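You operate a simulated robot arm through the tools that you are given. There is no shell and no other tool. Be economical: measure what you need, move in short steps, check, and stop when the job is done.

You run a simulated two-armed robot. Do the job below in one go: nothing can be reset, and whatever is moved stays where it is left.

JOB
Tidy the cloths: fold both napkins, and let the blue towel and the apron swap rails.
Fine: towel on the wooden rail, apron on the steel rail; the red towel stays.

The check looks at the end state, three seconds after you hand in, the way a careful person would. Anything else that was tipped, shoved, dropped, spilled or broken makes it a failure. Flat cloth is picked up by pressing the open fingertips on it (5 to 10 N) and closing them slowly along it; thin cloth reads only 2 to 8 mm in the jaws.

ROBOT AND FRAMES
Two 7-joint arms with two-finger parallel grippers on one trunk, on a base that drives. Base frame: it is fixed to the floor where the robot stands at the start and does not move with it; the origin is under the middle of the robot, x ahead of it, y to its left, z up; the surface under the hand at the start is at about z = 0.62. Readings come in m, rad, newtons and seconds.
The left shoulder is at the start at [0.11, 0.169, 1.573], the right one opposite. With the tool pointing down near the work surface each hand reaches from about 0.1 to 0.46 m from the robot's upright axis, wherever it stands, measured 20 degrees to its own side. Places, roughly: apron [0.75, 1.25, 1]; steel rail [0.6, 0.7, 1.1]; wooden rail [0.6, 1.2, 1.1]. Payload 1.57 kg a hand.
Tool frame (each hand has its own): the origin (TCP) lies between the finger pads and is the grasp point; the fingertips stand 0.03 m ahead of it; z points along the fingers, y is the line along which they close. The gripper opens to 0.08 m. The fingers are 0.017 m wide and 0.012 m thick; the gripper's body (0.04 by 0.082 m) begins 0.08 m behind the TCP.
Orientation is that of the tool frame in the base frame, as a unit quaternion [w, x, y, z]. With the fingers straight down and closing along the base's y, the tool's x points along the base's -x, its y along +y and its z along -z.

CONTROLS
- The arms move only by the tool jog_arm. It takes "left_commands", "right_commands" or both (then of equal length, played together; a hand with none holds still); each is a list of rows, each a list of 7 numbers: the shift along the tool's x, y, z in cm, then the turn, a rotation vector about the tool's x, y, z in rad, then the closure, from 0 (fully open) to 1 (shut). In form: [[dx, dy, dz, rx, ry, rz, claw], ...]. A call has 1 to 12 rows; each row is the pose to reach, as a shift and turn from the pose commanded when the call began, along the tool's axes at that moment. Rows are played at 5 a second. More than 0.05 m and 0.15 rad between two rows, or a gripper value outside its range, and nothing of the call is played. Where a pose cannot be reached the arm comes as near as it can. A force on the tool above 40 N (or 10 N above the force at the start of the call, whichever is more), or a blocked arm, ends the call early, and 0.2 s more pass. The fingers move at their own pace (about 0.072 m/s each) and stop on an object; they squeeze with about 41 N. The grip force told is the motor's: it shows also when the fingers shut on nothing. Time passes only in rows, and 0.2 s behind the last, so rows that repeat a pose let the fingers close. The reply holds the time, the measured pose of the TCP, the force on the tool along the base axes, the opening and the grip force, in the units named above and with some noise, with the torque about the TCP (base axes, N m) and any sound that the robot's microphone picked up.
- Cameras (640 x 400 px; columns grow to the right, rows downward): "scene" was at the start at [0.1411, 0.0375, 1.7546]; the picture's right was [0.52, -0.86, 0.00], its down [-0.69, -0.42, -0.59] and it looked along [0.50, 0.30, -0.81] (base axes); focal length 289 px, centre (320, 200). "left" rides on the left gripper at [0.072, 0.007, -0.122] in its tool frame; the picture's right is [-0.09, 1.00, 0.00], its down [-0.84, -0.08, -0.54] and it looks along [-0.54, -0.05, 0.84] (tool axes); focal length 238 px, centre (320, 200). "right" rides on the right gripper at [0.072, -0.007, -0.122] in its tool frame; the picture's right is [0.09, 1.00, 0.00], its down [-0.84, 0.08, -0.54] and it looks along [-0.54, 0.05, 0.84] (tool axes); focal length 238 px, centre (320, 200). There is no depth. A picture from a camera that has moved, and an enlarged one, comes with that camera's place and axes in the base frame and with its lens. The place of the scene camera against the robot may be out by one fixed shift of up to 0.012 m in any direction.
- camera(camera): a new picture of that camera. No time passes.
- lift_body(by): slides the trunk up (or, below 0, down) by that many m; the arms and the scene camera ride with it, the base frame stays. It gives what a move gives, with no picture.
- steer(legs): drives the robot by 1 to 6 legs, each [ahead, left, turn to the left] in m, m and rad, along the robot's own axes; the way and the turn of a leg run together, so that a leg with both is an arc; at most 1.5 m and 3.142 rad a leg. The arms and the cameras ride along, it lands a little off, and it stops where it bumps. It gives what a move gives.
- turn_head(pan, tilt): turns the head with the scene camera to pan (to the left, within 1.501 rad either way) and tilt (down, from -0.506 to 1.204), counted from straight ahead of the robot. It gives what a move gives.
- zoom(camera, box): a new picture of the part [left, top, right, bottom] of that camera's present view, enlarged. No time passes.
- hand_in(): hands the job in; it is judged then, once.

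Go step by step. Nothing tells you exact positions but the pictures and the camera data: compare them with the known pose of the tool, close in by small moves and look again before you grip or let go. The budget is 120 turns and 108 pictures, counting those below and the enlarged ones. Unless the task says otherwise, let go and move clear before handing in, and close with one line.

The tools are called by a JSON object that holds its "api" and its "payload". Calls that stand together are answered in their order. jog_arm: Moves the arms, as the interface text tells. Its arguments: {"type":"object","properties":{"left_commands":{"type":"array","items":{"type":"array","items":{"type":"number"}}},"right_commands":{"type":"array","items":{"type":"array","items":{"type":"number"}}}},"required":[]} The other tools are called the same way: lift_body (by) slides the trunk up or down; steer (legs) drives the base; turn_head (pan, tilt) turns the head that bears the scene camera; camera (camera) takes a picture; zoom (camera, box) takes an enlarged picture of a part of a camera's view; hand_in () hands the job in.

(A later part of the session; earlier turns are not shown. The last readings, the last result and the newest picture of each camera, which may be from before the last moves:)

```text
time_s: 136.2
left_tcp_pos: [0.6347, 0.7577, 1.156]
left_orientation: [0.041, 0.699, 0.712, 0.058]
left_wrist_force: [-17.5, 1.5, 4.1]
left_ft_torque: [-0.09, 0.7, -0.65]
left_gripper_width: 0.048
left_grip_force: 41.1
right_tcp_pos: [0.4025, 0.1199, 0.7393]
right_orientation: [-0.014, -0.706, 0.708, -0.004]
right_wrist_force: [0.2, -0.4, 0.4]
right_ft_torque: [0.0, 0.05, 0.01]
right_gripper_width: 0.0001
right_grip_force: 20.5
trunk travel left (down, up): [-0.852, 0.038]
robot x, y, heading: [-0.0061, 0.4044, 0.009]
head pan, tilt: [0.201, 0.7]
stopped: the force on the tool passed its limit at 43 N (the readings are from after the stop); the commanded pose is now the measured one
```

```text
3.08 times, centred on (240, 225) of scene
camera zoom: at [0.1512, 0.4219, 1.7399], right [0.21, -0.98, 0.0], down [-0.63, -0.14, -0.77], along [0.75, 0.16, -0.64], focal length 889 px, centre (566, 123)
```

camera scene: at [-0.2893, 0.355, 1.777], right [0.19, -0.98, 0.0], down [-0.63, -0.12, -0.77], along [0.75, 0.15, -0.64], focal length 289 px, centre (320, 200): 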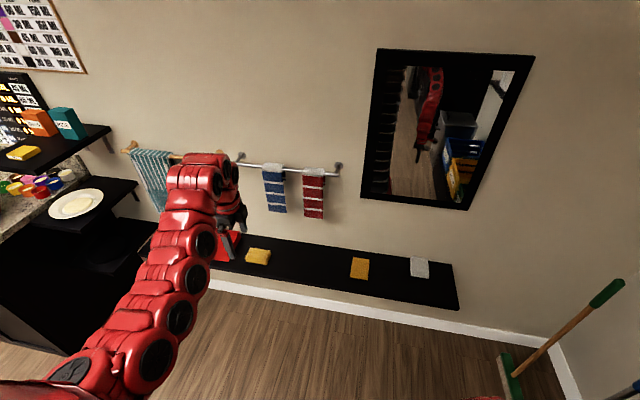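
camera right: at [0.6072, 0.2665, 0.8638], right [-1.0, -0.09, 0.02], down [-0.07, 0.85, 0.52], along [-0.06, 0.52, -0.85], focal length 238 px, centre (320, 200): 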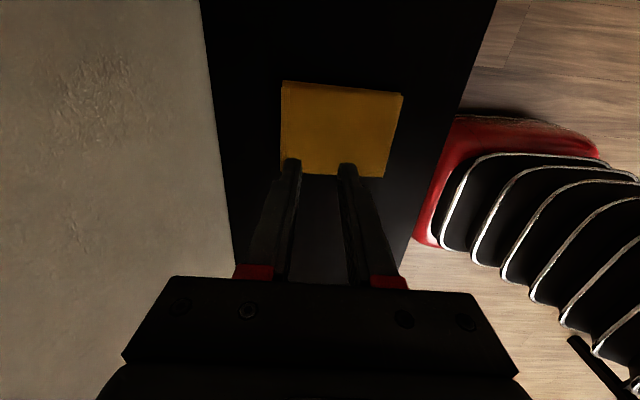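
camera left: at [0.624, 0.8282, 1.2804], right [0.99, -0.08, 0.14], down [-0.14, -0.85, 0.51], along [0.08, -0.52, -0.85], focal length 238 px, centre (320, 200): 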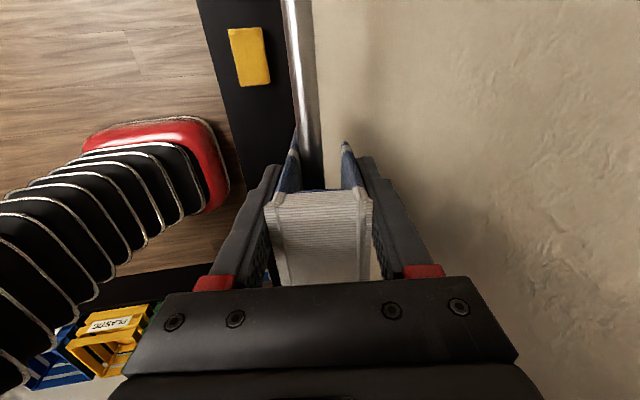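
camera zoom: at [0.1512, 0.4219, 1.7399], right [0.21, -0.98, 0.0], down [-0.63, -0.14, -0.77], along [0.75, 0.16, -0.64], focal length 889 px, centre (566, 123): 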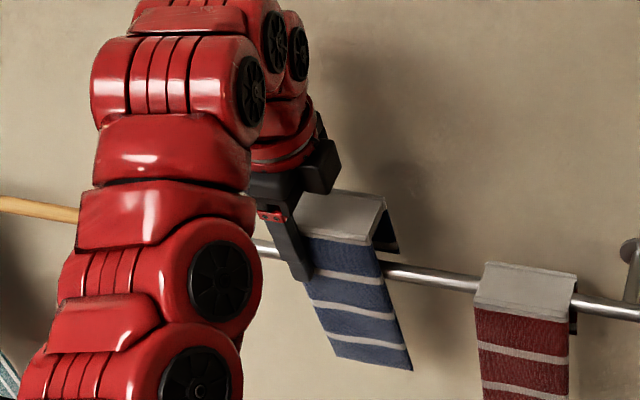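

The pitched U rubs the rail as it rises; I'll shift back 1.2 cm and continue up.

{"api": "steer", "payload": {"legs": [[-0.012, 0, 0]]}}

{"api": "lift_body", "payload": {"by": 0.038}}

{"api": "zoom", "payload": {"camera": "scene", "box": [140, 160, 340, 290]}}

```text
time_s: 136.9
left_tcp_pos: [0.6286, 0.757, 1.1525]
left_orientation: [0.041, 0.699, 0.711, 0.059]
left_wrist_force: [1.6, 0.2, -1.6]
left_ft_torque: [0.04, 0.0, 0.03]
left_gripper_width: 0.048
left_grip_force: 41.0
right_tcp_pos: [0.3924, 0.1189, 0.7371]
right_orientation: [-0.016, -0.706, 0.708, -0.003]
right_wrist_force: [0.3, 0.7, 0.3]
right_ft_torque: [-0.04, 0.04, 0.01]
right_gripper_width: 0.0
right_grip_force: 21.1
trunk travel left (down, up): [-0.852, 0.038]
robot x, y, heading: [-0.0179, 0.402, 0.015]
head pan, tilt: [0.201, 0.7]
```

```text
time_s: 137.8
left_tcp_pos: [0.6271, 0.7574, 1.1913]
left_orientation: [0.042, 0.7, 0.711, 0.059]
left_wrist_force: [0.6, -0.6, -1.1]
left_ft_torque: [-0.01, 0.03, 0.0]
left_gripper_width: 0.0475
left_grip_force: 41.1
right_tcp_pos: [0.3914, 0.1189, 0.7746]
right_orientation: [-0.015, -0.706, 0.708, -0.004]
right_wrist_force: [0.0, 0.4, -0.1]
right_ft_torque: [-0.04, 0.04, 0.0]
right_gripper_width: 0.0
right_grip_force: 21.1
trunk travel left (down, up): [-0.89, 0.0]
robot x, y, heading: [-0.0194, 0.3998, 0.014]
head pan, tilt: [0.201, 0.7]
```

```text
3.08 times, centred on (240, 225) of scene
camera zoom: at [0.1422, 0.422, 1.7766], right [0.21, -0.98, 0.0], down [-0.63, -0.14, -0.76], along [0.75, 0.16, -0.64], focal length 889 px, centre (566, 123)
```

zoom: 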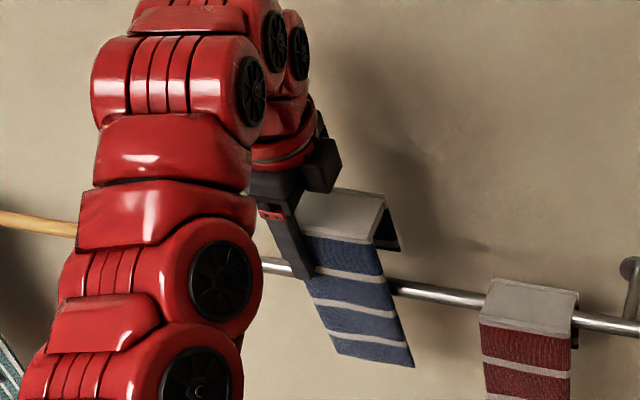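

The back flap looks just above the rail. I'll gain 2–3 cm more with a bit more pitch, then back away.

{"api": "jog_arm", "payload": {"left_commands": [[0, 0, -1, -0.06, 0, 0, 0.7], [0, 0, -2, -0.12, 0, 0, 0.7], [0, 0, -3, -0.18, 0, 0, 0.7], [0, 0, -3, -0.18, 0, 0, 0.7]]}}

{"api": "camera", "payload": {"camera": "left"}}

```text
time_s: 138.4
left_tcp_pos: [0.6194, 0.7596, 1.2074]
left_orientation: [0.078, 0.696, 0.708, 0.093]
left_wrist_force: [-19.8, 0.5, 0.4]
left_ft_torque: [0.0, 1.83, -0.93]
left_gripper_width: 0.0482
left_grip_force: 41.1
left hand out of reach, approached as far as the arm can: row 2, 3
right_tcp_pos: [0.3904, 0.1193, 0.7755]
right_orientation: [-0.013, -0.707, 0.708, -0.004]
right_wrist_force: [-0.2, 0.1, 0.4]
right_ft_torque: [-0.06, 0.01, 0.02]
right_gripper_width: 0.0
right_grip_force: 22.1
trunk travel left (down, up): [-0.89, 0.0]
robot x, y, heading: [-0.025, 0.4044, 0.014]
head pan, tilt: [0.201, 0.7]
stopped in row 3 (left hand): the force on the tool passed its limit at 43 N (the readings are from after the stop); the commanded pose is now the measured one
```

```text
36 pictures are left
camera left: at [0.5955, 0.8293, 1.3301], right [0.97, -0.08, 0.24], down [-0.19, -0.85, 0.49], along [0.17, -0.52, -0.84], focal length 238 px, centre (320, 200)
```

left: 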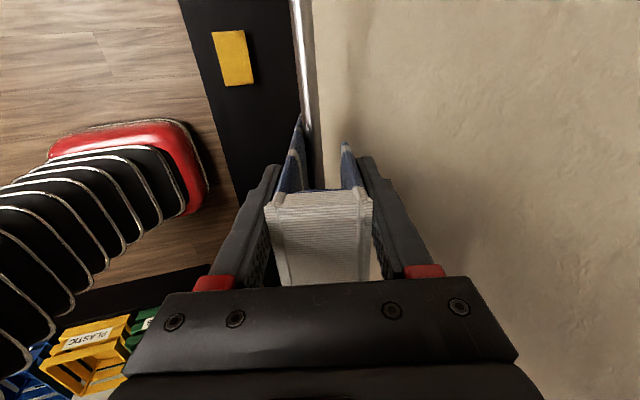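

Front panel presses on the rail; backing off 3 cm relieves it and takes the back flap over.

{"api": "steer", "payload": {"legs": [[-0.03, 0, 0]]}}

{"api": "steer", "payload": {"legs": [[-0.12, 0, 0]]}}

{"api": "camera", "payload": {"camera": "scene"}}

```text
time_s: 139.3
left_tcp_pos: [0.5993, 0.7592, 1.2038]
left_orientation: [0.079, 0.695, 0.709, 0.093]
left_wrist_force: [1.3, 1.2, -0.3]
left_ft_torque: [0.02, 0.07, -0.01]
left_gripper_width: 0.0478
left_grip_force: 40.7
right_tcp_pos: [0.3661, 0.1184, 0.7735]
right_orientation: [0.016, 0.707, -0.707, 0.002]
right_wrist_force: [0.4, -0.3, -0.9]
right_ft_torque: [-0.05, 0.05, 0.0]
right_gripper_width: 0.0
right_grip_force: 21.3
trunk travel left (down, up): [-0.89, 0.0]
robot x, y, heading: [-0.0506, 0.4013, 0.017]
head pan, tilt: [0.201, 0.7]
```

```text
time_s: 140.5
left_tcp_pos: [0.4783, 0.7552, 1.2055]
left_orientation: [0.08, 0.696, 0.707, 0.095]
left_wrist_force: [0.2, -0.1, -0.3]
left_ft_torque: [0.02, 0.0, 0.02]
left_gripper_width: 0.0476
left_grip_force: 40.5
right_tcp_pos: [0.2433, 0.1177, 0.7748]
right_orientation: [-0.015, -0.706, 0.708, -0.002]
right_wrist_force: [0.2, -1.2, 0.3]
right_ft_torque: [-0.01, 0.02, 0.01]
right_gripper_width: 0.0002
right_grip_force: 21.4
trunk travel left (down, up): [-0.89, 0.0]
robot x, y, heading: [-0.171, 0.4015, 0.011]
head pan, tilt: [0.201, 0.7]
```

```text
35 pictures are left
camera scene: at [-0.0047, 0.4198, 1.7763], right [0.21, -0.98, 0.0], down [-0.63, -0.13, -0.76], along [0.75, 0.16, -0.65], focal length 289 px, centre (320, 200)
```

scene: 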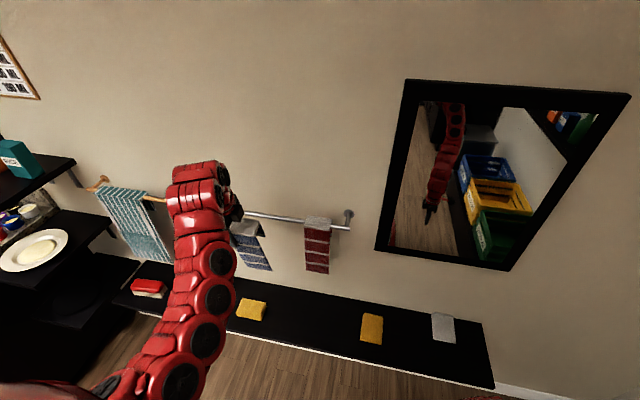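

The towel is free. Driving left 0.365 m to align with the free stretch of the wooden rail (y≈1.12).

{"api": "steer", "payload": {"legs": [[0, 0.365, -0.008]]}}

{"api": "camera", "payload": {"camera": "left"}}

{"api": "camera", "payload": {"camera": "scene"}}

```text
time_s: 142.8
left_tcp_pos: [0.4789, 1.1133, 1.207]
left_orientation: [0.08, 0.7, 0.703, 0.095]
left_wrist_force: [-0.5, -0.2, -0.6]
left_ft_torque: [0.03, 0.02, -0.03]
left_gripper_width: 0.0476
left_grip_force: 41.0
right_tcp_pos: [0.2373, 0.4778, 0.7746]
right_orientation: [-0.014, -0.702, 0.712, -0.003]
right_wrist_force: [0.7, 0.9, -0.2]
right_ft_torque: [0.02, 0.02, 0.0]
right_gripper_width: 0.0
right_grip_force: 21.6
trunk travel left (down, up): [-0.89, 0.0]
robot x, y, heading: [-0.1689, 0.7671, -0.003]
head pan, tilt: [0.201, 0.7]
```

```text
34 pictures are left
camera left: at [0.4552, 1.1838, 1.3294], right [0.97, -0.09, 0.24], down [-0.2, -0.85, 0.49], along [0.16, -0.52, -0.84], focal length 238 px, centre (320, 200)
```

left: 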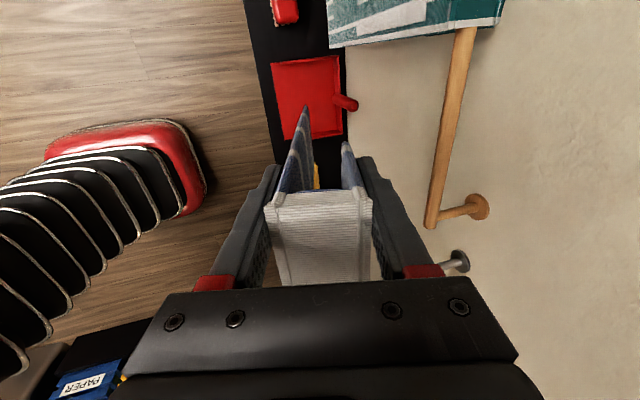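

```text
33 pictures are left
camera scene: at [-0.0082, 0.7832, 1.7765], right [0.2, -0.98, 0.0], down [-0.63, -0.13, -0.76], along [0.75, 0.15, -0.64], focal length 289 px, centre (320, 200)
```

scene: 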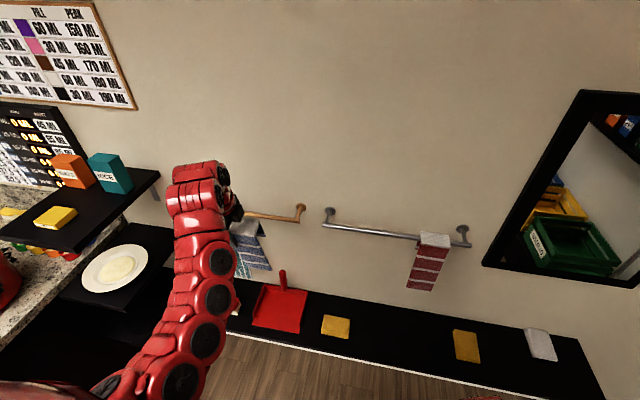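

Wooden rail's free stretch is y≈0.98–1.19 at x≈0.645. Shift right 2.3 cm, then drive forward over the rail.

{"api": "steer", "payload": {"legs": [[0, -0.023, 0], [0.1, 0, 0.003]]}}

{"api": "camera", "payload": {"camera": "left"}}

```text
time_s: 144.4
left_tcp_pos: [0.5736, 1.0926, 1.207]
left_orientation: [0.08, 0.699, 0.704, 0.095]
left_wrist_force: [-0.4, -0.6, -1.1]
left_ft_torque: [0.05, 0.02, 0.04]
left_gripper_width: 0.0478
left_grip_force: 40.7
right_tcp_pos: [0.3356, 0.4577, 0.7763]
right_orientation: [-0.014, -0.704, 0.711, -0.003]
right_wrist_force: [-0.1, 0.4, -0.3]
right_ft_torque: [0.01, 0.01, 0.0]
right_gripper_width: 0.0001
right_grip_force: 21.7
trunk travel left (down, up): [-0.89, 0.0]
robot x, y, heading: [-0.0705, 0.7442, -0.001]
head pan, tilt: [0.201, 0.7]
```

```text
32 pictures are left
camera left: at [0.5501, 1.1637, 1.33], right [0.97, -0.09, 0.24], down [-0.2, -0.85, 0.49], along [0.16, -0.52, -0.84], focal length 238 px, centre (320, 200)
```

left: 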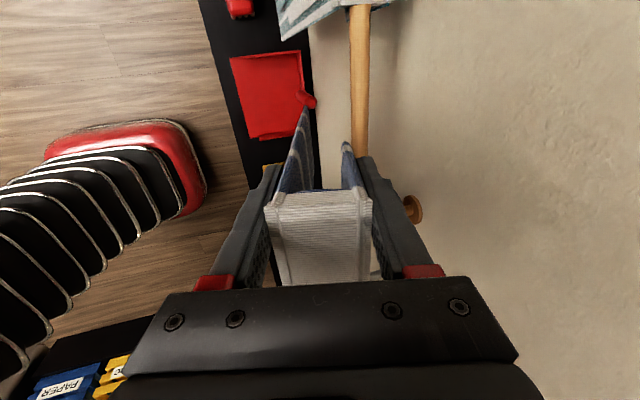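

{"api": "steer", "payload": {"legs": [[0.035, 0, 0]]}}

{"api": "camera", "payload": {"camera": "left"}}

```text
time_s: 145.2
left_tcp_pos: [0.6042, 1.0932, 1.2093]
left_orientation: [0.082, 0.699, 0.704, 0.096]
left_wrist_force: [-0.7, -0.3, 0.1]
left_ft_torque: [0.04, -0.02, 0.01]
left_gripper_width: 0.0475
left_grip_force: 40.8
right_tcp_pos: [0.3685, 0.457, 0.7767]
right_orientation: [-0.014, -0.703, 0.711, -0.004]
right_wrist_force: [-0.9, -1.2, -0.1]
right_ft_torque: [0.02, -0.04, 0.0]
right_gripper_width: 0.0
right_grip_force: 21.5
trunk travel left (down, up): [-0.89, 0.0]
robot x, y, heading: [-0.0396, 0.7473, 0.007]
head pan, tilt: [0.201, 0.7]
```

```text
31 pictures are left
camera left: at [0.58, 1.1648, 1.3322], right [0.96, -0.09, 0.25], down [-0.2, -0.85, 0.49], along [0.17, -0.52, -0.84], focal length 238 px, centre (320, 200)
```

left: 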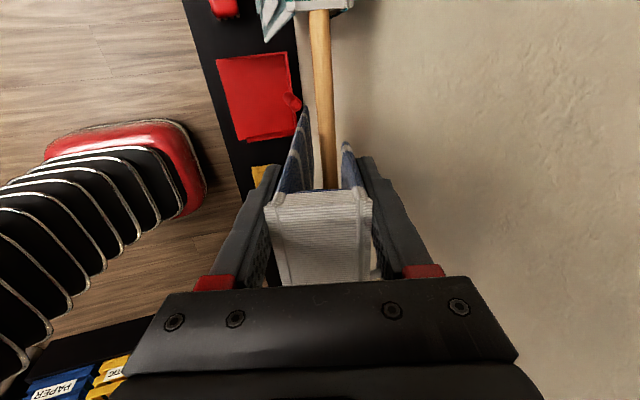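

The wooden rail is now between the front and back flaps. Sliding down along the tool axis.

{"api": "jog_arm", "payload": {"left_commands": [[0, 0, 1.5, 0, 0, 0, 0.7], [0, 0, 3, 0, 0, 0, 0.7], [0, 0, 4.5, 0, 0, 0, 0.7], [0, 0, 6, 0, 0, 0, 0.7], [0, 0, 7.5, 0, 0, 0, 0.7], [0, 0, 9, 0, 0, 0, 0.7], [0, 0, 10.2, 0, 0, 0, 0.7], [0, 0, 10.2, 0, 0, 0, 0.7]]}}

{"api": "camera", "payload": {"camera": "left"}}

```text
time_s: 147.1
left_tcp_pos: [0.6346, 1.0949, 1.1079]
left_orientation: [0.08, 0.699, 0.705, 0.094]
left_wrist_force: [-1.0, 0.6, -1.4]
left_ft_torque: [0.01, 0.02, -0.01]
left_gripper_width: 0.0476
left_grip_force: 41.2
right_tcp_pos: [0.3706, 0.4572, 0.7744]
right_orientation: [-0.014, -0.704, 0.711, -0.004]
right_wrist_force: [0.4, -0.4, 1.4]
right_ft_torque: [0.0, -0.01, 0.0]
right_gripper_width: 0.0
right_grip_force: 21.5
trunk travel left (down, up): [-0.89, 0.0]
robot x, y, heading: [-0.0397, 0.7453, 0.002]
head pan, tilt: [0.201, 0.7]
```

```text
30 pictures are left
camera left: at [0.6108, 1.1653, 1.2303], right [0.97, -0.09, 0.24], down [-0.2, -0.85, 0.49], along [0.16, -0.52, -0.84], focal length 238 px, centre (320, 200)
```

left: 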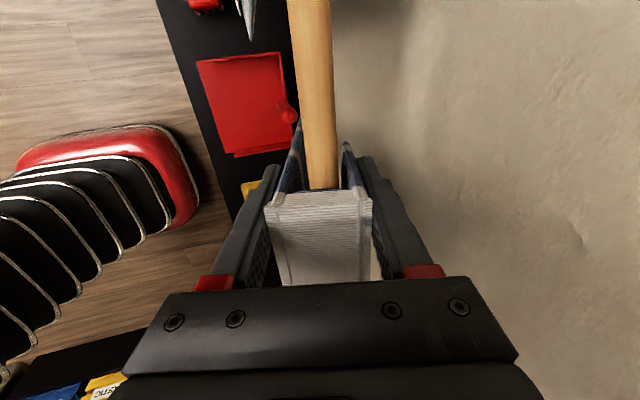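

Nicely straddling the wooden rail. Lower the last ~1 cm and release.

{"api": "jog_arm", "payload": {"left_commands": [[0, 0, 0.5, 0, 0, 0, 0.7], [0, 0, 1.0, 0, 0, 0, 0.7], [0, 0, 1.3, 0, 0, 0, 0.7], [0, 0, 1.3, 0, 0, 0, 0.5], [0, 0, 1.3, 0, 0, 0, 0.3], [0, 0, 1.3, 0, 0, 0, 0.1], [0, 0, 1.3, 0, 0, 0, 0], [0, 0, 1.3, 0, 0, 0, 0], [0, 0, 1.3, 0, 0, 0, 0]]}}

{"api": "camera", "payload": {"camera": "left"}}

```text
time_s: 149.1
left_tcp_pos: [0.6371, 1.0964, 1.0955]
left_orientation: [0.081, 0.699, 0.704, 0.095]
left_wrist_force: [-0.2, -0.2, -0.5]
left_ft_torque: [-0.01, -0.02, -0.01]
left_gripper_width: 0.0798
left_grip_force: 0.0
right_tcp_pos: [0.37, 0.4562, 0.7748]
right_orientation: [-0.014, -0.703, 0.711, -0.003]
right_wrist_force: [0.6, 0.0, -0.2]
right_ft_torque: [-0.02, -0.03, 0.0]
right_gripper_width: 0.0
right_grip_force: 21.9
trunk travel left (down, up): [-0.89, 0.0]
robot x, y, heading: [-0.0414, 0.7447, 0.006]
head pan, tilt: [0.201, 0.7]
```

```text
29 pictures are left
camera left: at [0.6142, 1.1673, 1.2177], right [0.97, -0.09, 0.24], down [-0.2, -0.85, 0.49], along [0.16, -0.52, -0.84], focal length 238 px, centre (320, 200)
```

left: 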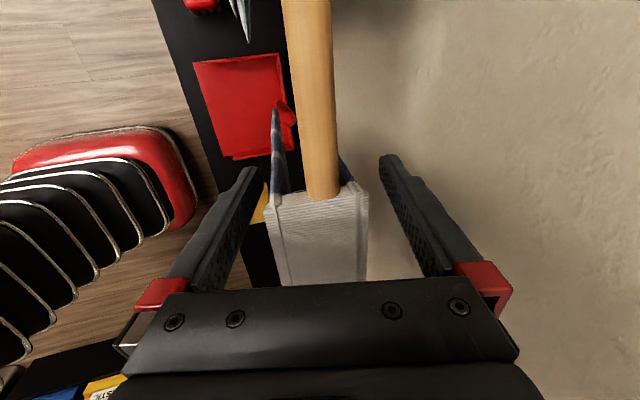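

Released and hanging. Withdraw up along the tool axis and then back.

{"api": "jog_arm", "payload": {"left_commands": [[0, 0, -2, 0, 0, 0, 0], [0, 0, -4, 0, 0, 0, 0], [0, 0, -6, 0, 0, 0, 0], [0, 0, -8, 0, 0, 0, 0], [0, 0, -10, 0, 0, 0, 0], [0, 0, -11.5, 0, 0, 0, 0], [0, 0, -11.5, 0, 0, 0, 0]]}}

{"api": "camera", "payload": {"camera": "left"}}

{"api": "zoom", "payload": {"camera": "scene", "box": [160, 160, 340, 290]}}

```text
time_s: 150.7
left_tcp_pos: [0.6103, 1.0944, 1.2057]
left_orientation: [0.081, 0.699, 0.704, 0.096]
left_wrist_force: [0.4, 0.3, 0.0]
left_ft_torque: [0.04, 0.04, -0.02]
left_gripper_width: 0.0801
left_grip_force: 0.1
right_tcp_pos: [0.3714, 0.4586, 0.7751]
right_orientation: [-0.014, -0.703, 0.711, -0.004]
right_wrist_force: [0.0, 0.4, 0.2]
right_ft_torque: [-0.01, 0.0, 0.02]
right_gripper_width: 0.0
right_grip_force: 21.4
trunk travel left (down, up): [-0.89, 0.0]
robot x, y, heading: [-0.0364, 0.743, 0.006]
head pan, tilt: [0.201, 0.7]
```

```text
28 pictures are left
camera left: at [0.5869, 1.165, 1.3286], right [0.97, -0.09, 0.24], down [-0.2, -0.85, 0.49], along [0.16, -0.52, -0.84], focal length 238 px, centre (320, 200)
```

left: 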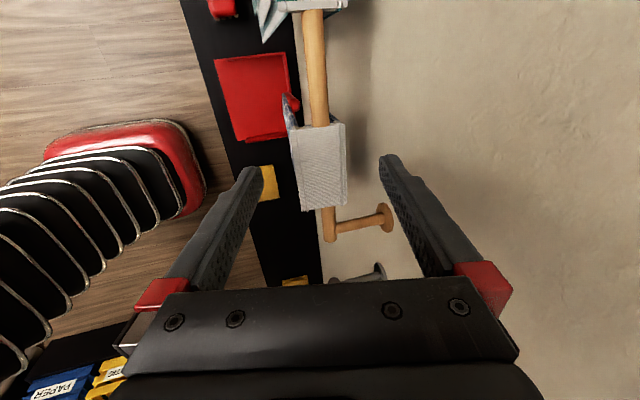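

```text
3.08 times, centred on (250, 225) of scene
camera zoom: at [0.1237, 0.7625, 1.7765], right [0.2, -0.98, 0.0], down [-0.63, -0.13, -0.76], along [0.75, 0.16, -0.64], focal length 889 px, centre (535, 123)
```

zoom: 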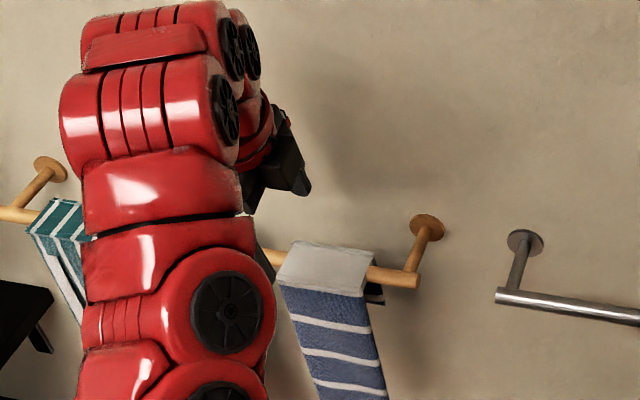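

Blue towel hangs on the wooden rail. Now to the apron: move back a little and left ~0.2 m for a look.

{"api": "steer", "payload": {"legs": [[-0.08, 0, 0], [0, 0.19, 0]]}}

{"api": "camera", "payload": {"camera": "left"}}

{"api": "turn_head", "payload": {"pan": 0.5, "tilt": 0.75}}

{"api": "camera", "payload": {"camera": "scene"}}

```text
time_s: 152.8
left_tcp_pos: [0.5323, 1.2857, 1.2062]
left_orientation: [0.081, 0.698, 0.705, 0.096]
left_wrist_force: [0.3, -0.6, -0.4]
left_ft_torque: [0.0, 0.01, -0.02]
left_gripper_width: 0.0799
left_grip_force: 0.1
right_tcp_pos: [0.2945, 0.6494, 0.7738]
right_orientation: [-0.014, -0.704, 0.71, -0.004]
right_wrist_force: [0.3, 0.7, 0.7]
right_ft_torque: [0.0, 0.0, 0.05]
right_gripper_width: 0.0
right_grip_force: 21.3
trunk travel left (down, up): [-0.89, 0.0]
robot x, y, heading: [-0.1124, 0.9349, 0.003]
head pan, tilt: [0.201, 0.7]
```

```text
26 pictures are left
camera left: at [0.5083, 1.3559, 1.3289], right [0.97, -0.08, 0.24], down [-0.2, -0.85, 0.49], along [0.17, -0.52, -0.84], focal length 238 px, centre (320, 200)
```

left: 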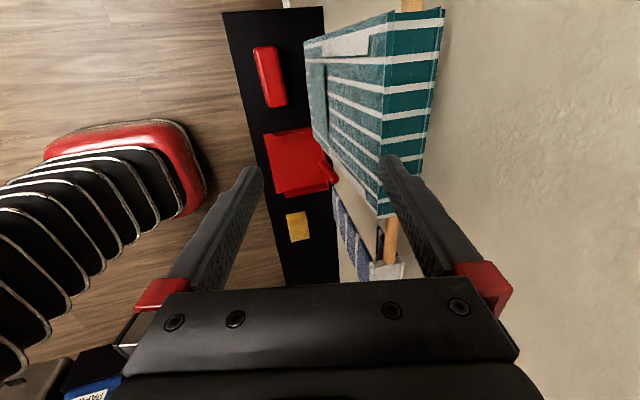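

```text
time_s: 153.7
left_tcp_pos: [0.5323, 1.2881, 1.2061]
left_orientation: [0.081, 0.698, 0.705, 0.094]
left_wrist_force: [-0.4, 0.3, 0.5]
left_ft_torque: [-0.02, -0.02, 0.02]
left_gripper_width: 0.0799
left_grip_force: 0.0
right_tcp_pos: [0.2928, 0.6498, 0.7738]
right_orientation: [-0.016, -0.705, 0.709, -0.004]
right_wrist_force: [0.4, -0.3, 0.1]
right_ft_torque: [-0.03, -0.02, 0.01]
right_gripper_width: 0.0001
right_grip_force: 21.0
trunk travel left (down, up): [-0.89, 0.0]
robot x, y, heading: [-0.1169, 0.9346, 0.01]
head pan, tilt: [0.499, 0.75]
```

```text
25 pictures are left
camera scene: at [0.0351, 0.9776, 1.7723], right [0.48, -0.88, 0.0], down [-0.6, -0.33, -0.73], along [0.64, 0.35, -0.68], focal length 289 px, centre (320, 200)
```

scene: 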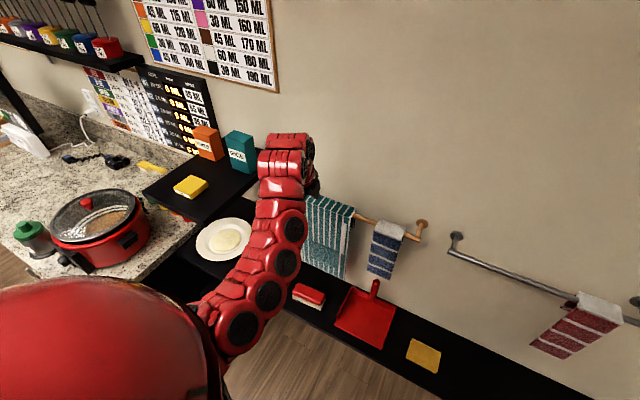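

The apron is a similar U: cap x≈0.61–0.655, y≈1.205–1.377, and my hand is at its mid-width. Drive 7.5 cm forward over it.

{"api": "steer", "payload": {"legs": [[0.075, 0, -0.006]]}}

{"api": "camera", "payload": {"camera": "left"}}

```text
time_s: 154.7
left_tcp_pos: [0.6049, 1.2853, 1.2078]
left_orientation: [0.081, 0.699, 0.704, 0.096]
left_wrist_force: [0.0, -0.1, 0.4]
left_ft_torque: [0.02, -0.05, 0.0]
left_gripper_width: 0.0801
left_grip_force: 0.0
right_tcp_pos: [0.3654, 0.6483, 0.777]
right_orientation: [-0.014, -0.702, 0.712, -0.003]
right_wrist_force: [0.0, 0.5, 0.1]
right_ft_torque: [-0.01, 0.0, 0.0]
right_gripper_width: 0.0003
right_grip_force: 21.5
trunk travel left (down, up): [-0.89, 0.0]
robot x, y, heading: [-0.0403, 0.9356, 0.007]
head pan, tilt: [0.499, 0.75]
```

```text
24 pictures are left
camera left: at [0.5816, 1.3553, 1.3298], right [0.97, -0.09, 0.25], down [-0.2, -0.85, 0.49], along [0.17, -0.52, -0.84], focal length 238 px, centre (320, 200)
```

left: 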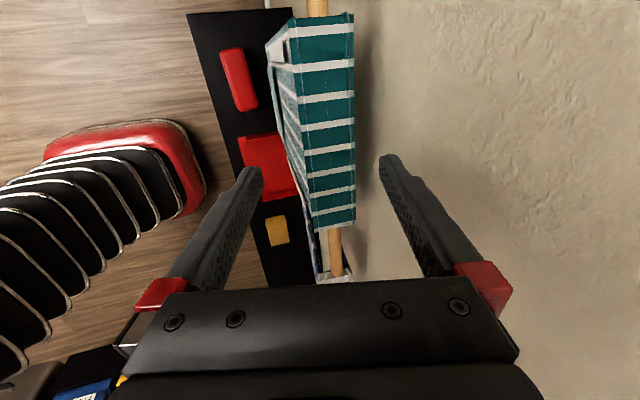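

Clear both sides. Descend along the tool axis 11.3 cm and close slowly.

{"api": "jog_arm", "payload": {"left_commands": [[0, 0, 2, 0, 0, 0, 0], [0, 0, 4, 0, 0, 0, 0], [0, 0, 6, 0, 0, 0, 0], [0, 0, 8, 0, 0, 0, 0], [0, 0, 10, 0, 0, 0, 0], [0, 0, 11.3, 0, 0, 0, 0], [0, 0, 11.3, 0, 0, 0, 0]]}}

{"api": "camera", "payload": {"camera": "left"}}

```text
time_s: 156.3
left_tcp_pos: [0.6346, 1.2856, 1.0954]
left_orientation: [0.081, 0.7, 0.703, 0.096]
left_wrist_force: [-0.7, -0.3, 0.1]
left_ft_torque: [0.0, -0.01, -0.01]
left_gripper_width: 0.0797
left_grip_force: 0.0
right_tcp_pos: [0.3667, 0.648, 0.7746]
right_orientation: [-0.014, -0.702, 0.712, -0.004]
right_wrist_force: [0.3, -0.1, -0.1]
right_ft_torque: [0.0, -0.01, 0.02]
right_gripper_width: 0.0
right_grip_force: 21.3
trunk travel left (down, up): [-0.89, 0.0]
robot x, y, heading: [-0.0453, 0.9378, 0.004]
head pan, tilt: [0.499, 0.75]
```

```text
23 pictures are left
camera left: at [0.6109, 1.3565, 1.2186], right [0.97, -0.09, 0.25], down [-0.2, -0.85, 0.49], along [0.17, -0.52, -0.84], focal length 238 px, centre (320, 200)
```

left: 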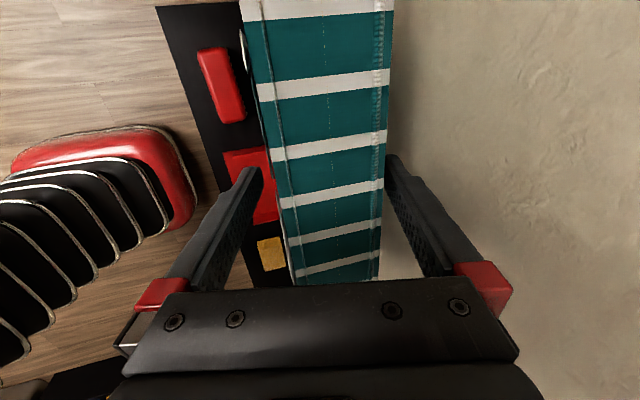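

{"api": "jog_arm", "payload": {"left_commands": [[0, 0, 0, 0, 0, 0, 0.1], [0, 0, 0, 0, 0, 0, 0.2], [0, 0, 0, 0, 0, 0, 0.3], [0, 0, 0, 0, 0, 0, 0.4], [0, 0, 0, 0, 0, 0, 0.5], [0, 0, 0, 0, 0, 0, 0.6], [0, 0, 0, 0, 0, 0, 0.7], [0, 0, 0, 0, 0, 0, 0.7]]}}

{"api": "jog_arm", "payload": {"left_commands": [[0, 0, -1.5, 0, 0, 0, 0.7], [0, 0, -3, 0, 0, 0, 0.7], [0, 0, -4.5, 0, 0, 0, 0.7], [0, 0, -6, 0, 0, 0, 0.7], [0, 0, -7.5, 0, 0, 0, 0.7], [0, 0, -9, 0, 0, 0, 0.7], [0, 0, -10.2, 0, 0, 0, 0.7], [0, 0, -11.3, 0, 0, 0, 0.7], [0, 0, -11.3, 0, 0, 0, 0.7]]}}

{"api": "camera", "payload": {"camera": "left"}}

{"api": "camera", "payload": {"camera": "scene"}}

```text
time_s: 158.1
left_tcp_pos: [0.6364, 1.2855, 1.094]
left_orientation: [0.081, 0.7, 0.703, 0.095]
left_wrist_force: [5.2, 1.1, 3.7]
left_ft_torque: [0.16, 0.16, -0.25]
left_gripper_width: 0.0478
left_grip_force: 40.7
right_tcp_pos: [0.366, 0.6482, 0.7737]
right_orientation: [-0.015, -0.703, 0.711, -0.002]
right_wrist_force: [0.8, 0.4, 0.4]
right_ft_torque: [-0.01, 0.01, 0.01]
right_gripper_width: 0.0
right_grip_force: 21.2
trunk travel left (down, up): [-0.89, 0.0]
robot x, y, heading: [-0.0399, 0.9354, -0.002]
head pan, tilt: [0.499, 0.75]
```

```text
time_s: 160.1
left_tcp_pos: [0.6068, 1.2846, 1.2061]
left_orientation: [0.081, 0.7, 0.703, 0.096]
left_wrist_force: [-1.0, -0.2, -2.3]
left_ft_torque: [0.04, 0.03, 0.02]
left_gripper_width: 0.0479
left_grip_force: 40.7
right_tcp_pos: [0.3668, 0.6484, 0.7751]
right_orientation: [-0.014, -0.702, 0.712, -0.004]
right_wrist_force: [0.1, 0.3, 0.3]
right_ft_torque: [-0.04, 0.0, 0.0]
right_gripper_width: 0.0001
right_grip_force: 21.2
trunk travel left (down, up): [-0.89, 0.0]
robot x, y, heading: [-0.0448, 0.9376, -0.001]
head pan, tilt: [0.499, 0.75]
```

```text
22 pictures are left
camera left: at [0.584, 1.3552, 1.329], right [0.97, -0.09, 0.24], down [-0.2, -0.85, 0.49], along [0.16, -0.52, -0.84], focal length 238 px, centre (320, 200)
```

left: 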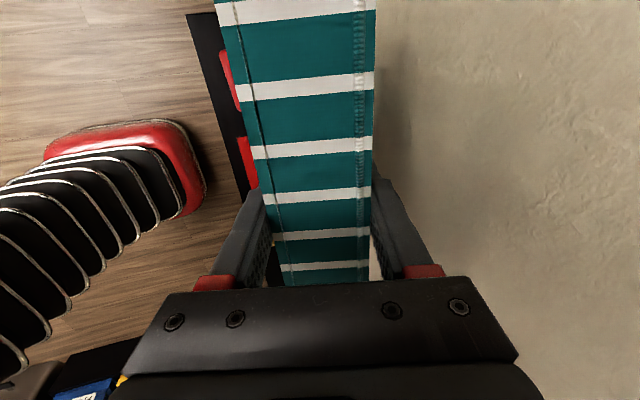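

```text
21 pictures are left
camera scene: at [0.1094, 0.9765, 1.7723], right [0.48, -0.88, 0.0], down [-0.6, -0.33, -0.73], along [0.64, 0.35, -0.68], focal length 289 px, centre (320, 200)
```

scene: 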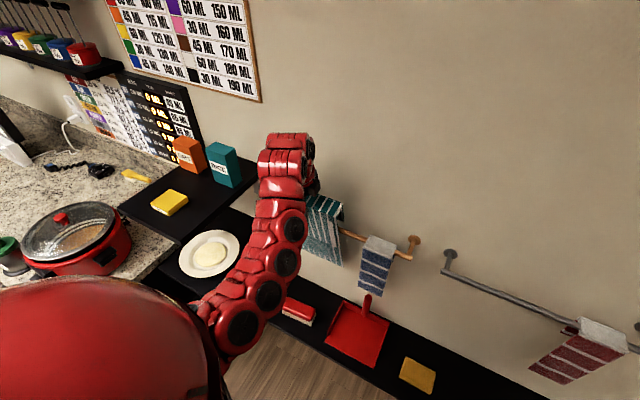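

Gripped and raised. Zoom to check the back flap clears the rail.

{"api": "zoom", "payload": {"camera": "scene", "box": [290, 170, 430, 270]}}

```text
4.00 times, centred on (360, 220) of scene
camera zoom: at [0.1094, 0.9765, 1.7723], right [0.48, -0.88, 0.0], down [-0.6, -0.33, -0.73], along [0.64, 0.35, -0.68], focal length 1156 px, centre (160, 120)
```

zoom: 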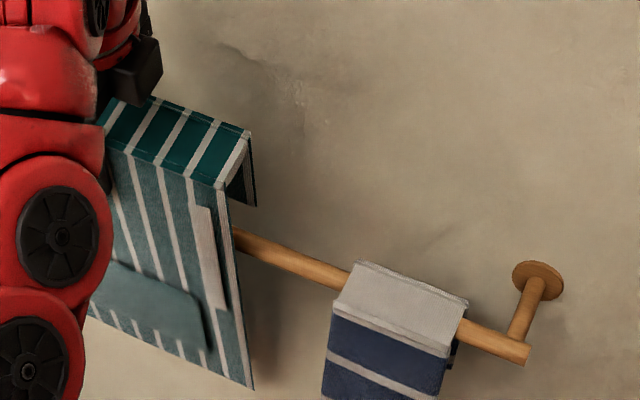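

Clear. Back off 15 cm and drive right 0.51 m to the steel rail's free stretch (centre y≈0.775).

{"api": "steer", "payload": {"legs": [[-0.15, 0, 0], [0, -0.51, 0]]}}

{"api": "turn_head", "payload": {"pan": 0.3, "tilt": 0.7}}

{"api": "camera", "payload": {"camera": "left"}}

{"api": "camera", "payload": {"camera": "scene"}}

```text
time_s: 164.0
left_tcp_pos: [0.4647, 0.775, 1.2065]
left_orientation: [0.082, 0.704, 0.699, 0.094]
left_wrist_force: [-0.3, 0.7, -1.7]
left_ft_torque: [0.0, 0.06, -0.02]
left_gripper_width: 0.0477
left_grip_force: 40.4
right_tcp_pos: [0.2151, 0.1405, 0.7742]
right_orientation: [-0.015, -0.698, 0.716, -0.003]
right_wrist_force: [0.1, 0.4, 0.2]
right_ft_torque: [-0.02, 0.03, -0.01]
right_gripper_width: 0.0
right_grip_force: 21.6
trunk travel left (down, up): [-0.89, 0.0]
robot x, y, heading: [-0.1879, 0.4382, -0.014]
head pan, tilt: [0.499, 0.75]
```

```text
time_s: 164.7
left_tcp_pos: [0.4646, 0.7741, 1.2074]
left_orientation: [0.081, 0.703, 0.7, 0.094]
left_wrist_force: [0.4, -1.3, -2.3]
left_ft_torque: [0.01, 0.01, 0.01]
left_gripper_width: 0.0477
left_grip_force: 40.6
right_tcp_pos: [0.215, 0.1409, 0.7749]
right_orientation: [-0.015, -0.698, 0.716, -0.002]
right_wrist_force: [-0.4, -0.3, -1.0]
right_ft_torque: [0.02, 0.0, -0.04]
right_gripper_width: 0.0003
right_grip_force: 21.5
trunk travel left (down, up): [-0.89, 0.0]
robot x, y, heading: [-0.187, 0.432, -0.01]
head pan, tilt: [0.3, 0.7]
```

```text
19 pictures are left
camera left: at [0.4418, 0.8444, 1.329], right [0.96, -0.1, 0.24], down [-0.21, -0.85, 0.49], along [0.16, -0.52, -0.84], focal length 238 px, centre (320, 200)
```

left: 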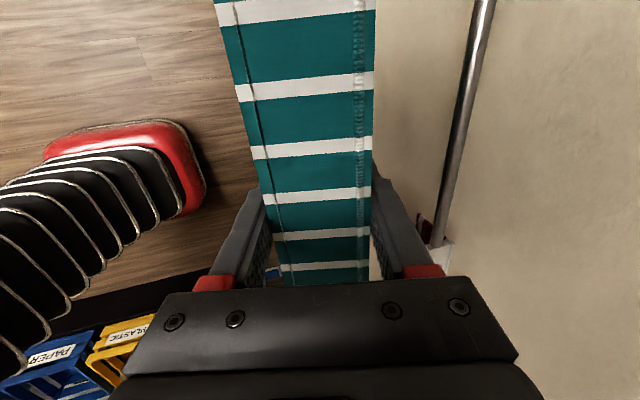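

```text
18 pictures are left
camera scene: at [-0.0293, 0.4568, 1.7765], right [0.29, -0.96, 0.0], down [-0.62, -0.18, -0.76], along [0.73, 0.22, -0.64], focal length 289 px, centre (320, 200)
```

scene: 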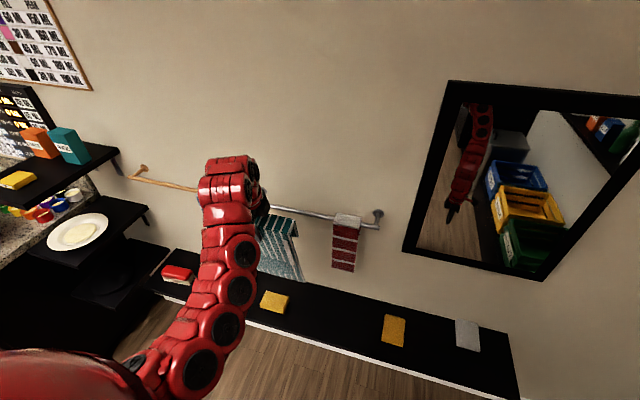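

Aligned: apron will span y≈0.69–0.865, clear of red (0.62) and the post (0.92). Drive forward over the rail to TCP x≈0.60.

{"api": "steer", "payload": {"legs": [[0.1, 0, 0.01]]}}

{"api": "zoom", "payload": {"camera": "scene", "box": [200, 170, 400, 300]}}

```text
time_s: 165.9
left_tcp_pos: [0.5585, 0.7798, 1.2058]
left_orientation: [0.081, 0.7, 0.703, 0.095]
left_wrist_force: [0.1, -0.3, -3.0]
left_ft_torque: [0.01, 0.07, -0.05]
left_gripper_width: 0.0479
left_grip_force: 41.2
right_tcp_pos: [0.3148, 0.1443, 0.7752]
right_orientation: [-0.015, -0.701, 0.713, -0.003]
right_wrist_force: [-0.1, -0.3, 0.2]
right_ft_torque: [-0.03, -0.02, -0.01]
right_gripper_width: 0.0
right_grip_force: 21.3
trunk travel left (down, up): [-0.89, 0.0]
robot x, y, heading: [-0.0927, 0.4333, 0.005]
head pan, tilt: [0.3, 0.7]
```

```text
3.08 times, centred on (300, 235) of scene
camera zoom: at [0.0675, 0.4582, 1.7767], right [0.29, -0.96, 0.0], down [-0.62, -0.19, -0.77], along [0.73, 0.23, -0.64], focal length 889 px, centre (382, 92)
```

zoom: 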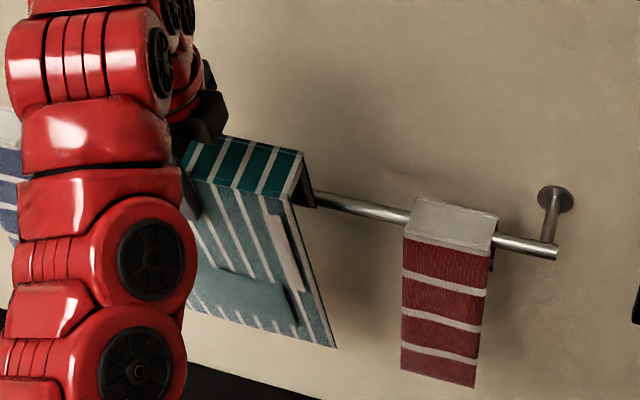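

{"api": "steer", "payload": {"legs": [[0.044, 0, 0]]}}

{"api": "zoom", "payload": {"camera": "scene", "box": [200, 170, 400, 300]}}

```text
time_s: 166.8
left_tcp_pos: [0.5965, 0.7811, 1.2088]
left_orientation: [0.082, 0.7, 0.703, 0.096]
left_wrist_force: [0.6, -0.4, -2.1]
left_ft_torque: [0.02, 0.01, 0.01]
left_gripper_width: 0.0478
left_grip_force: 40.5
right_tcp_pos: [0.3555, 0.1442, 0.7766]
right_orientation: [-0.012, -0.702, 0.712, -0.004]
right_wrist_force: [0.1, 0.1, 0.1]
right_ft_torque: [0.0, -0.06, 0.02]
right_gripper_width: 0.0
right_grip_force: 21.1
trunk travel left (down, up): [-0.89, 0.0]
robot x, y, heading: [-0.049, 0.4351, 0.003]
head pan, tilt: [0.3, 0.7]
```

```text
3.08 times, centred on (300, 235) of scene
camera zoom: at [0.1039, 0.4583, 1.7773], right [0.29, -0.96, 0.0], down [-0.61, -0.19, -0.77], along [0.73, 0.23, -0.64], focal length 889 px, centre (382, 92)
```

zoom: 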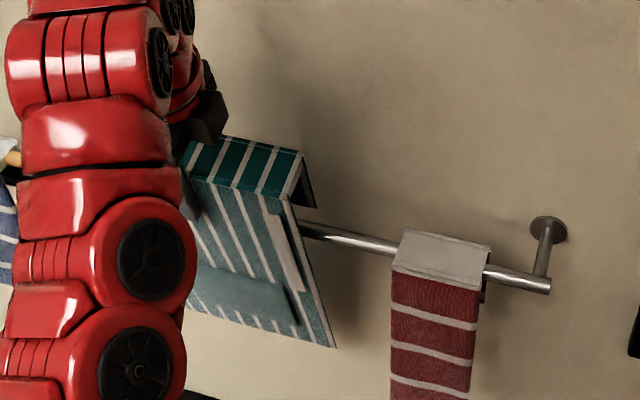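

Slightly short compared with the blue placement; 6 mm more, then slide down along the tool axis watching the force.

{"api": "steer", "payload": {"legs": [[0.007, 0, 0]]}}

{"api": "jog_arm", "payload": {"left_commands": [[0, 0, 1, 0, 0, 0, 0.7], [0, 0, 2, 0, 0, 0, 0.7], [0, 0, 3, 0, 0, 0, 0.7], [0, 0, 4, 0, 0, 0, 0.7], [0, 0, 4, 0, 0, 0, 0.7]]}}

{"api": "zoom", "payload": {"camera": "scene", "box": [250, 190, 350, 260]}}

```text
time_s: 167.5
left_tcp_pos: [0.608, 0.7796, 1.2079]
left_orientation: [0.081, 0.699, 0.704, 0.095]
left_wrist_force: [0.2, 0.0, -2.6]
left_ft_torque: [0.01, 0.06, 0.0]
left_gripper_width: 0.0476
left_grip_force: 41.1
right_tcp_pos: [0.3649, 0.1428, 0.7739]
right_orientation: [-0.015, -0.702, 0.712, -0.003]
right_wrist_force: [0.2, -0.2, 0.6]
right_ft_torque: [0.0, 0.0, 0.01]
right_gripper_width: 0.0
right_grip_force: 21.1
trunk travel left (down, up): [-0.89, 0.0]
robot x, y, heading: [-0.0435, 0.4353, -0.003]
head pan, tilt: [0.3, 0.7]
```

```text
time_s: 168.7
left_tcp_pos: [0.6184, 0.7805, 1.1667]
left_orientation: [0.08, 0.7, 0.703, 0.094]
left_wrist_force: [0.0, 0.0, -1.7]
left_ft_torque: [0.02, 0.01, -0.01]
left_gripper_width: 0.0478
left_grip_force: 40.8
right_tcp_pos: [0.365, 0.1434, 0.7747]
right_orientation: [-0.015, -0.701, 0.713, -0.003]
right_wrist_force: [0.2, -0.1, 0.5]
right_ft_torque: [-0.01, -0.02, 0.01]
right_gripper_width: 0.0
right_grip_force: 21.0
trunk travel left (down, up): [-0.89, 0.0]
robot x, y, heading: [-0.0382, 0.4326, -0.005]
head pan, tilt: [0.3, 0.7]
```

```text
5.71 times, centred on (300, 225) of scene
camera zoom: at [0.1188, 0.458, 1.7765], right [0.29, -0.96, 0.0], down [-0.62, -0.19, -0.76], along [0.73, 0.23, -0.64], focal length 1651 px, centre (434, 57)
```

zoom: 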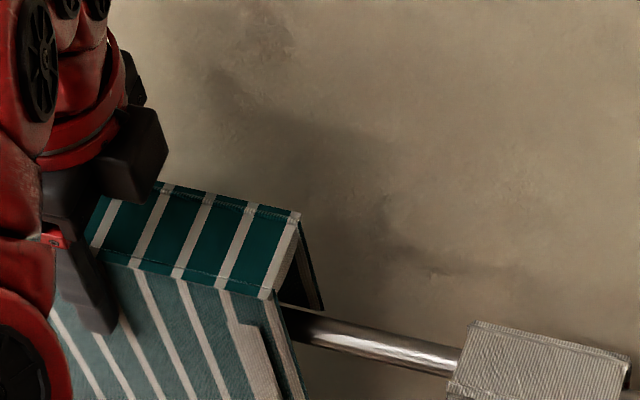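

The back flap is going behind the rail, no contact force. Continue down.

{"api": "jog_arm", "payload": {"left_commands": [[0, 0, 1.5, 0, 0, 0, 0.7], [0, 0, 3, 0, 0, 0, 0.7], [0, 0, 4.5, 0, 0, 0, 0.7], [0, 0, 6, 0, 0, 0, 0.7], [0, 0, 6.8, 0, 0, 0, 0.7], [0, 0, 7.3, 0, 0, 0, 0.7], [0, 0, 7.3, 0, 0, 0, 0.7]]}}

{"api": "zoom", "payload": {"camera": "scene", "box": [230, 180, 390, 290]}}

```text
time_s: 170.3
left_tcp_pos: [0.6377, 0.7825, 1.0976]
left_orientation: [0.081, 0.699, 0.704, 0.095]
left_wrist_force: [-4.9, 0.6, -1.0]
left_ft_torque: [0.1, 1.34, -0.34]
left_gripper_width: 0.0481
left_grip_force: 40.4
right_tcp_pos: [0.3658, 0.1441, 0.7754]
right_orientation: [-0.015, -0.701, 0.713, -0.002]
right_wrist_force: [-0.5, -0.3, 0.3]
right_ft_torque: [0.01, 0.03, -0.02]
right_gripper_width: 0.0
right_grip_force: 21.0
trunk travel left (down, up): [-0.89, 0.0]
robot x, y, heading: [-0.038, 0.4324, -0.001]
head pan, tilt: [0.3, 0.7]
```

```text
3.64 times, centred on (310, 235) of scene
camera zoom: at [0.1179, 0.4584, 1.7766], right [0.29, -0.96, 0.0], down [-0.62, -0.19, -0.77], along [0.73, 0.23, -0.64], focal length 1050 px, centre (356, 73)
```

zoom: 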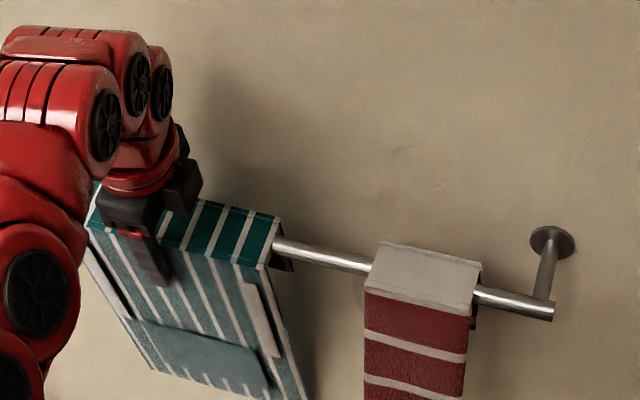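

The apron straddles the steel rail. Release and withdraw.

{"api": "jog_arm", "payload": {"left_commands": [[0, 0, 0, 0, 0, 0, 0.5], [0, 0, 0, 0, 0, 0, 0.3], [0, 0, 0, 0, 0, 0, 0.1], [0, 0, 0, 0, 0, 0, 0], [0, 0, 0, 0, 0, 0, 0], [0, 0, 0, 0, 0, 0, 0]]}}

{"api": "camera", "payload": {"camera": "left"}}

```text
time_s: 171.7
left_tcp_pos: [0.6377, 0.7828, 1.0961]
left_orientation: [0.08, 0.7, 0.704, 0.095]
left_wrist_force: [0.7, -0.7, -0.8]
left_ft_torque: [0.02, -0.01, 0.01]
left_gripper_width: 0.08
left_grip_force: 0.1
right_tcp_pos: [0.365, 0.1431, 0.7745]
right_orientation: [-0.015, -0.702, 0.712, -0.003]
right_wrist_force: [0.0, -0.6, 0.1]
right_ft_torque: [-0.01, -0.03, -0.03]
right_gripper_width: 0.0001
right_grip_force: 21.2
trunk travel left (down, up): [-0.89, 0.0]
robot x, y, heading: [-0.0422, 0.4344, 0.001]
head pan, tilt: [0.3, 0.7]
```

```text
13 pictures are left
camera left: at [0.614, 0.853, 1.2191], right [0.97, -0.09, 0.24], down [-0.2, -0.85, 0.49], along [0.16, -0.52, -0.84], focal length 238 px, centre (320, 200)
```

left: 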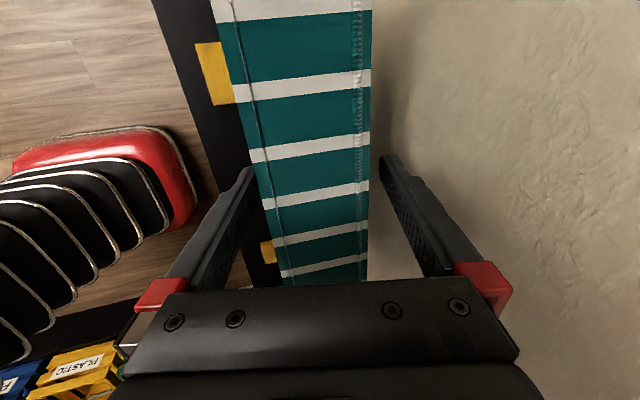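

{"api": "jog_arm", "payload": {"left_commands": [[0, 0, -2, 0, 0, 0, 0], [0, 0, -4, 0, 0, 0, 0], [0, 0, -6, 0, 0, 0, 0], [0, 0, -8, 0, 0, 0, 0], [0, 0, -10, 0, 0, 0, 0], [0, 0, -11.3, 0, 0, 0, 0], [0, 0, -11.3, 0, 0, 0, 0]]}}

{"api": "steer", "payload": {"legs": [[-0.35, 0, 0]]}}

{"api": "turn_head", "payload": {"pan": 0.2, "tilt": 0.65}}

{"api": "camera", "payload": {"camera": "scene"}}

```text
time_s: 173.3
left_tcp_pos: [0.6081, 0.7785, 1.2069]
left_orientation: [0.082, 0.7, 0.703, 0.095]
left_wrist_force: [0.2, 0.1, 0.0]
left_ft_torque: [0.04, 0.0, 0.04]
left_gripper_width: 0.0801
left_grip_force: 0.0
right_tcp_pos: [0.3651, 0.1435, 0.7743]
right_orientation: [-0.015, -0.701, 0.713, -0.002]
right_wrist_force: [0.2, -0.2, 0.2]
right_ft_torque: [-0.01, -0.01, 0.02]
right_gripper_width: 0.0
right_grip_force: 21.1
trunk travel left (down, up): [-0.89, 0.0]
robot x, y, heading: [-0.043, 0.4314, -0.002]
head pan, tilt: [0.3, 0.7]
```

```text
time_s: 175.6
left_tcp_pos: [0.2517, 0.7837, 1.2049]
left_orientation: [0.081, 0.697, 0.706, 0.095]
left_wrist_force: [1.3, 0.4, -0.1]
left_ft_torque: [0.01, -0.01, 0.01]
left_gripper_width: 0.08
left_grip_force: 0.1
right_tcp_pos: [0.0124, 0.1449, 0.7749]
right_orientation: [-0.015, -0.704, 0.71, -0.003]
right_wrist_force: [-1.3, 0.4, 0.5]
right_ft_torque: [0.03, -0.04, 0.0]
right_gripper_width: 0.0
right_grip_force: 21.0
trunk travel left (down, up): [-0.89, 0.0]
robot x, y, heading: [-0.3961, 0.4299, 0.002]
head pan, tilt: [0.3, 0.7]
```

```text
time_s: 176.3
left_tcp_pos: [0.2511, 0.7837, 1.207]
left_orientation: [0.081, 0.698, 0.705, 0.096]
left_wrist_force: [-0.1, 0.8, 0.0]
left_ft_torque: [0.04, 0.01, 0.01]
left_gripper_width: 0.0799
left_grip_force: 0.1
right_tcp_pos: [0.0126, 0.1458, 0.7757]
right_orientation: [-0.014, -0.704, 0.71, -0.002]
right_wrist_force: [-0.4, 0.4, 0.5]
right_ft_torque: [-0.02, -0.01, 0.0]
right_gripper_width: 0.0
right_grip_force: 21.7
trunk travel left (down, up): [-0.89, 0.0]
robot x, y, heading: [-0.3975, 0.4316, 0.003]
head pan, tilt: [0.201, 0.649]
```

```text
12 pictures are left
camera scene: at [-0.2341, 0.4506, 1.7809], right [0.21, -0.98, 0.0], down [-0.59, -0.12, -0.8], along [0.78, 0.16, -0.6], focal length 289 px, centre (320, 200)
```

scene: 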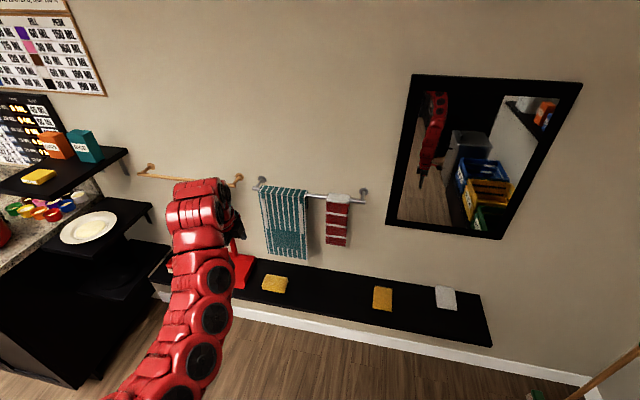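

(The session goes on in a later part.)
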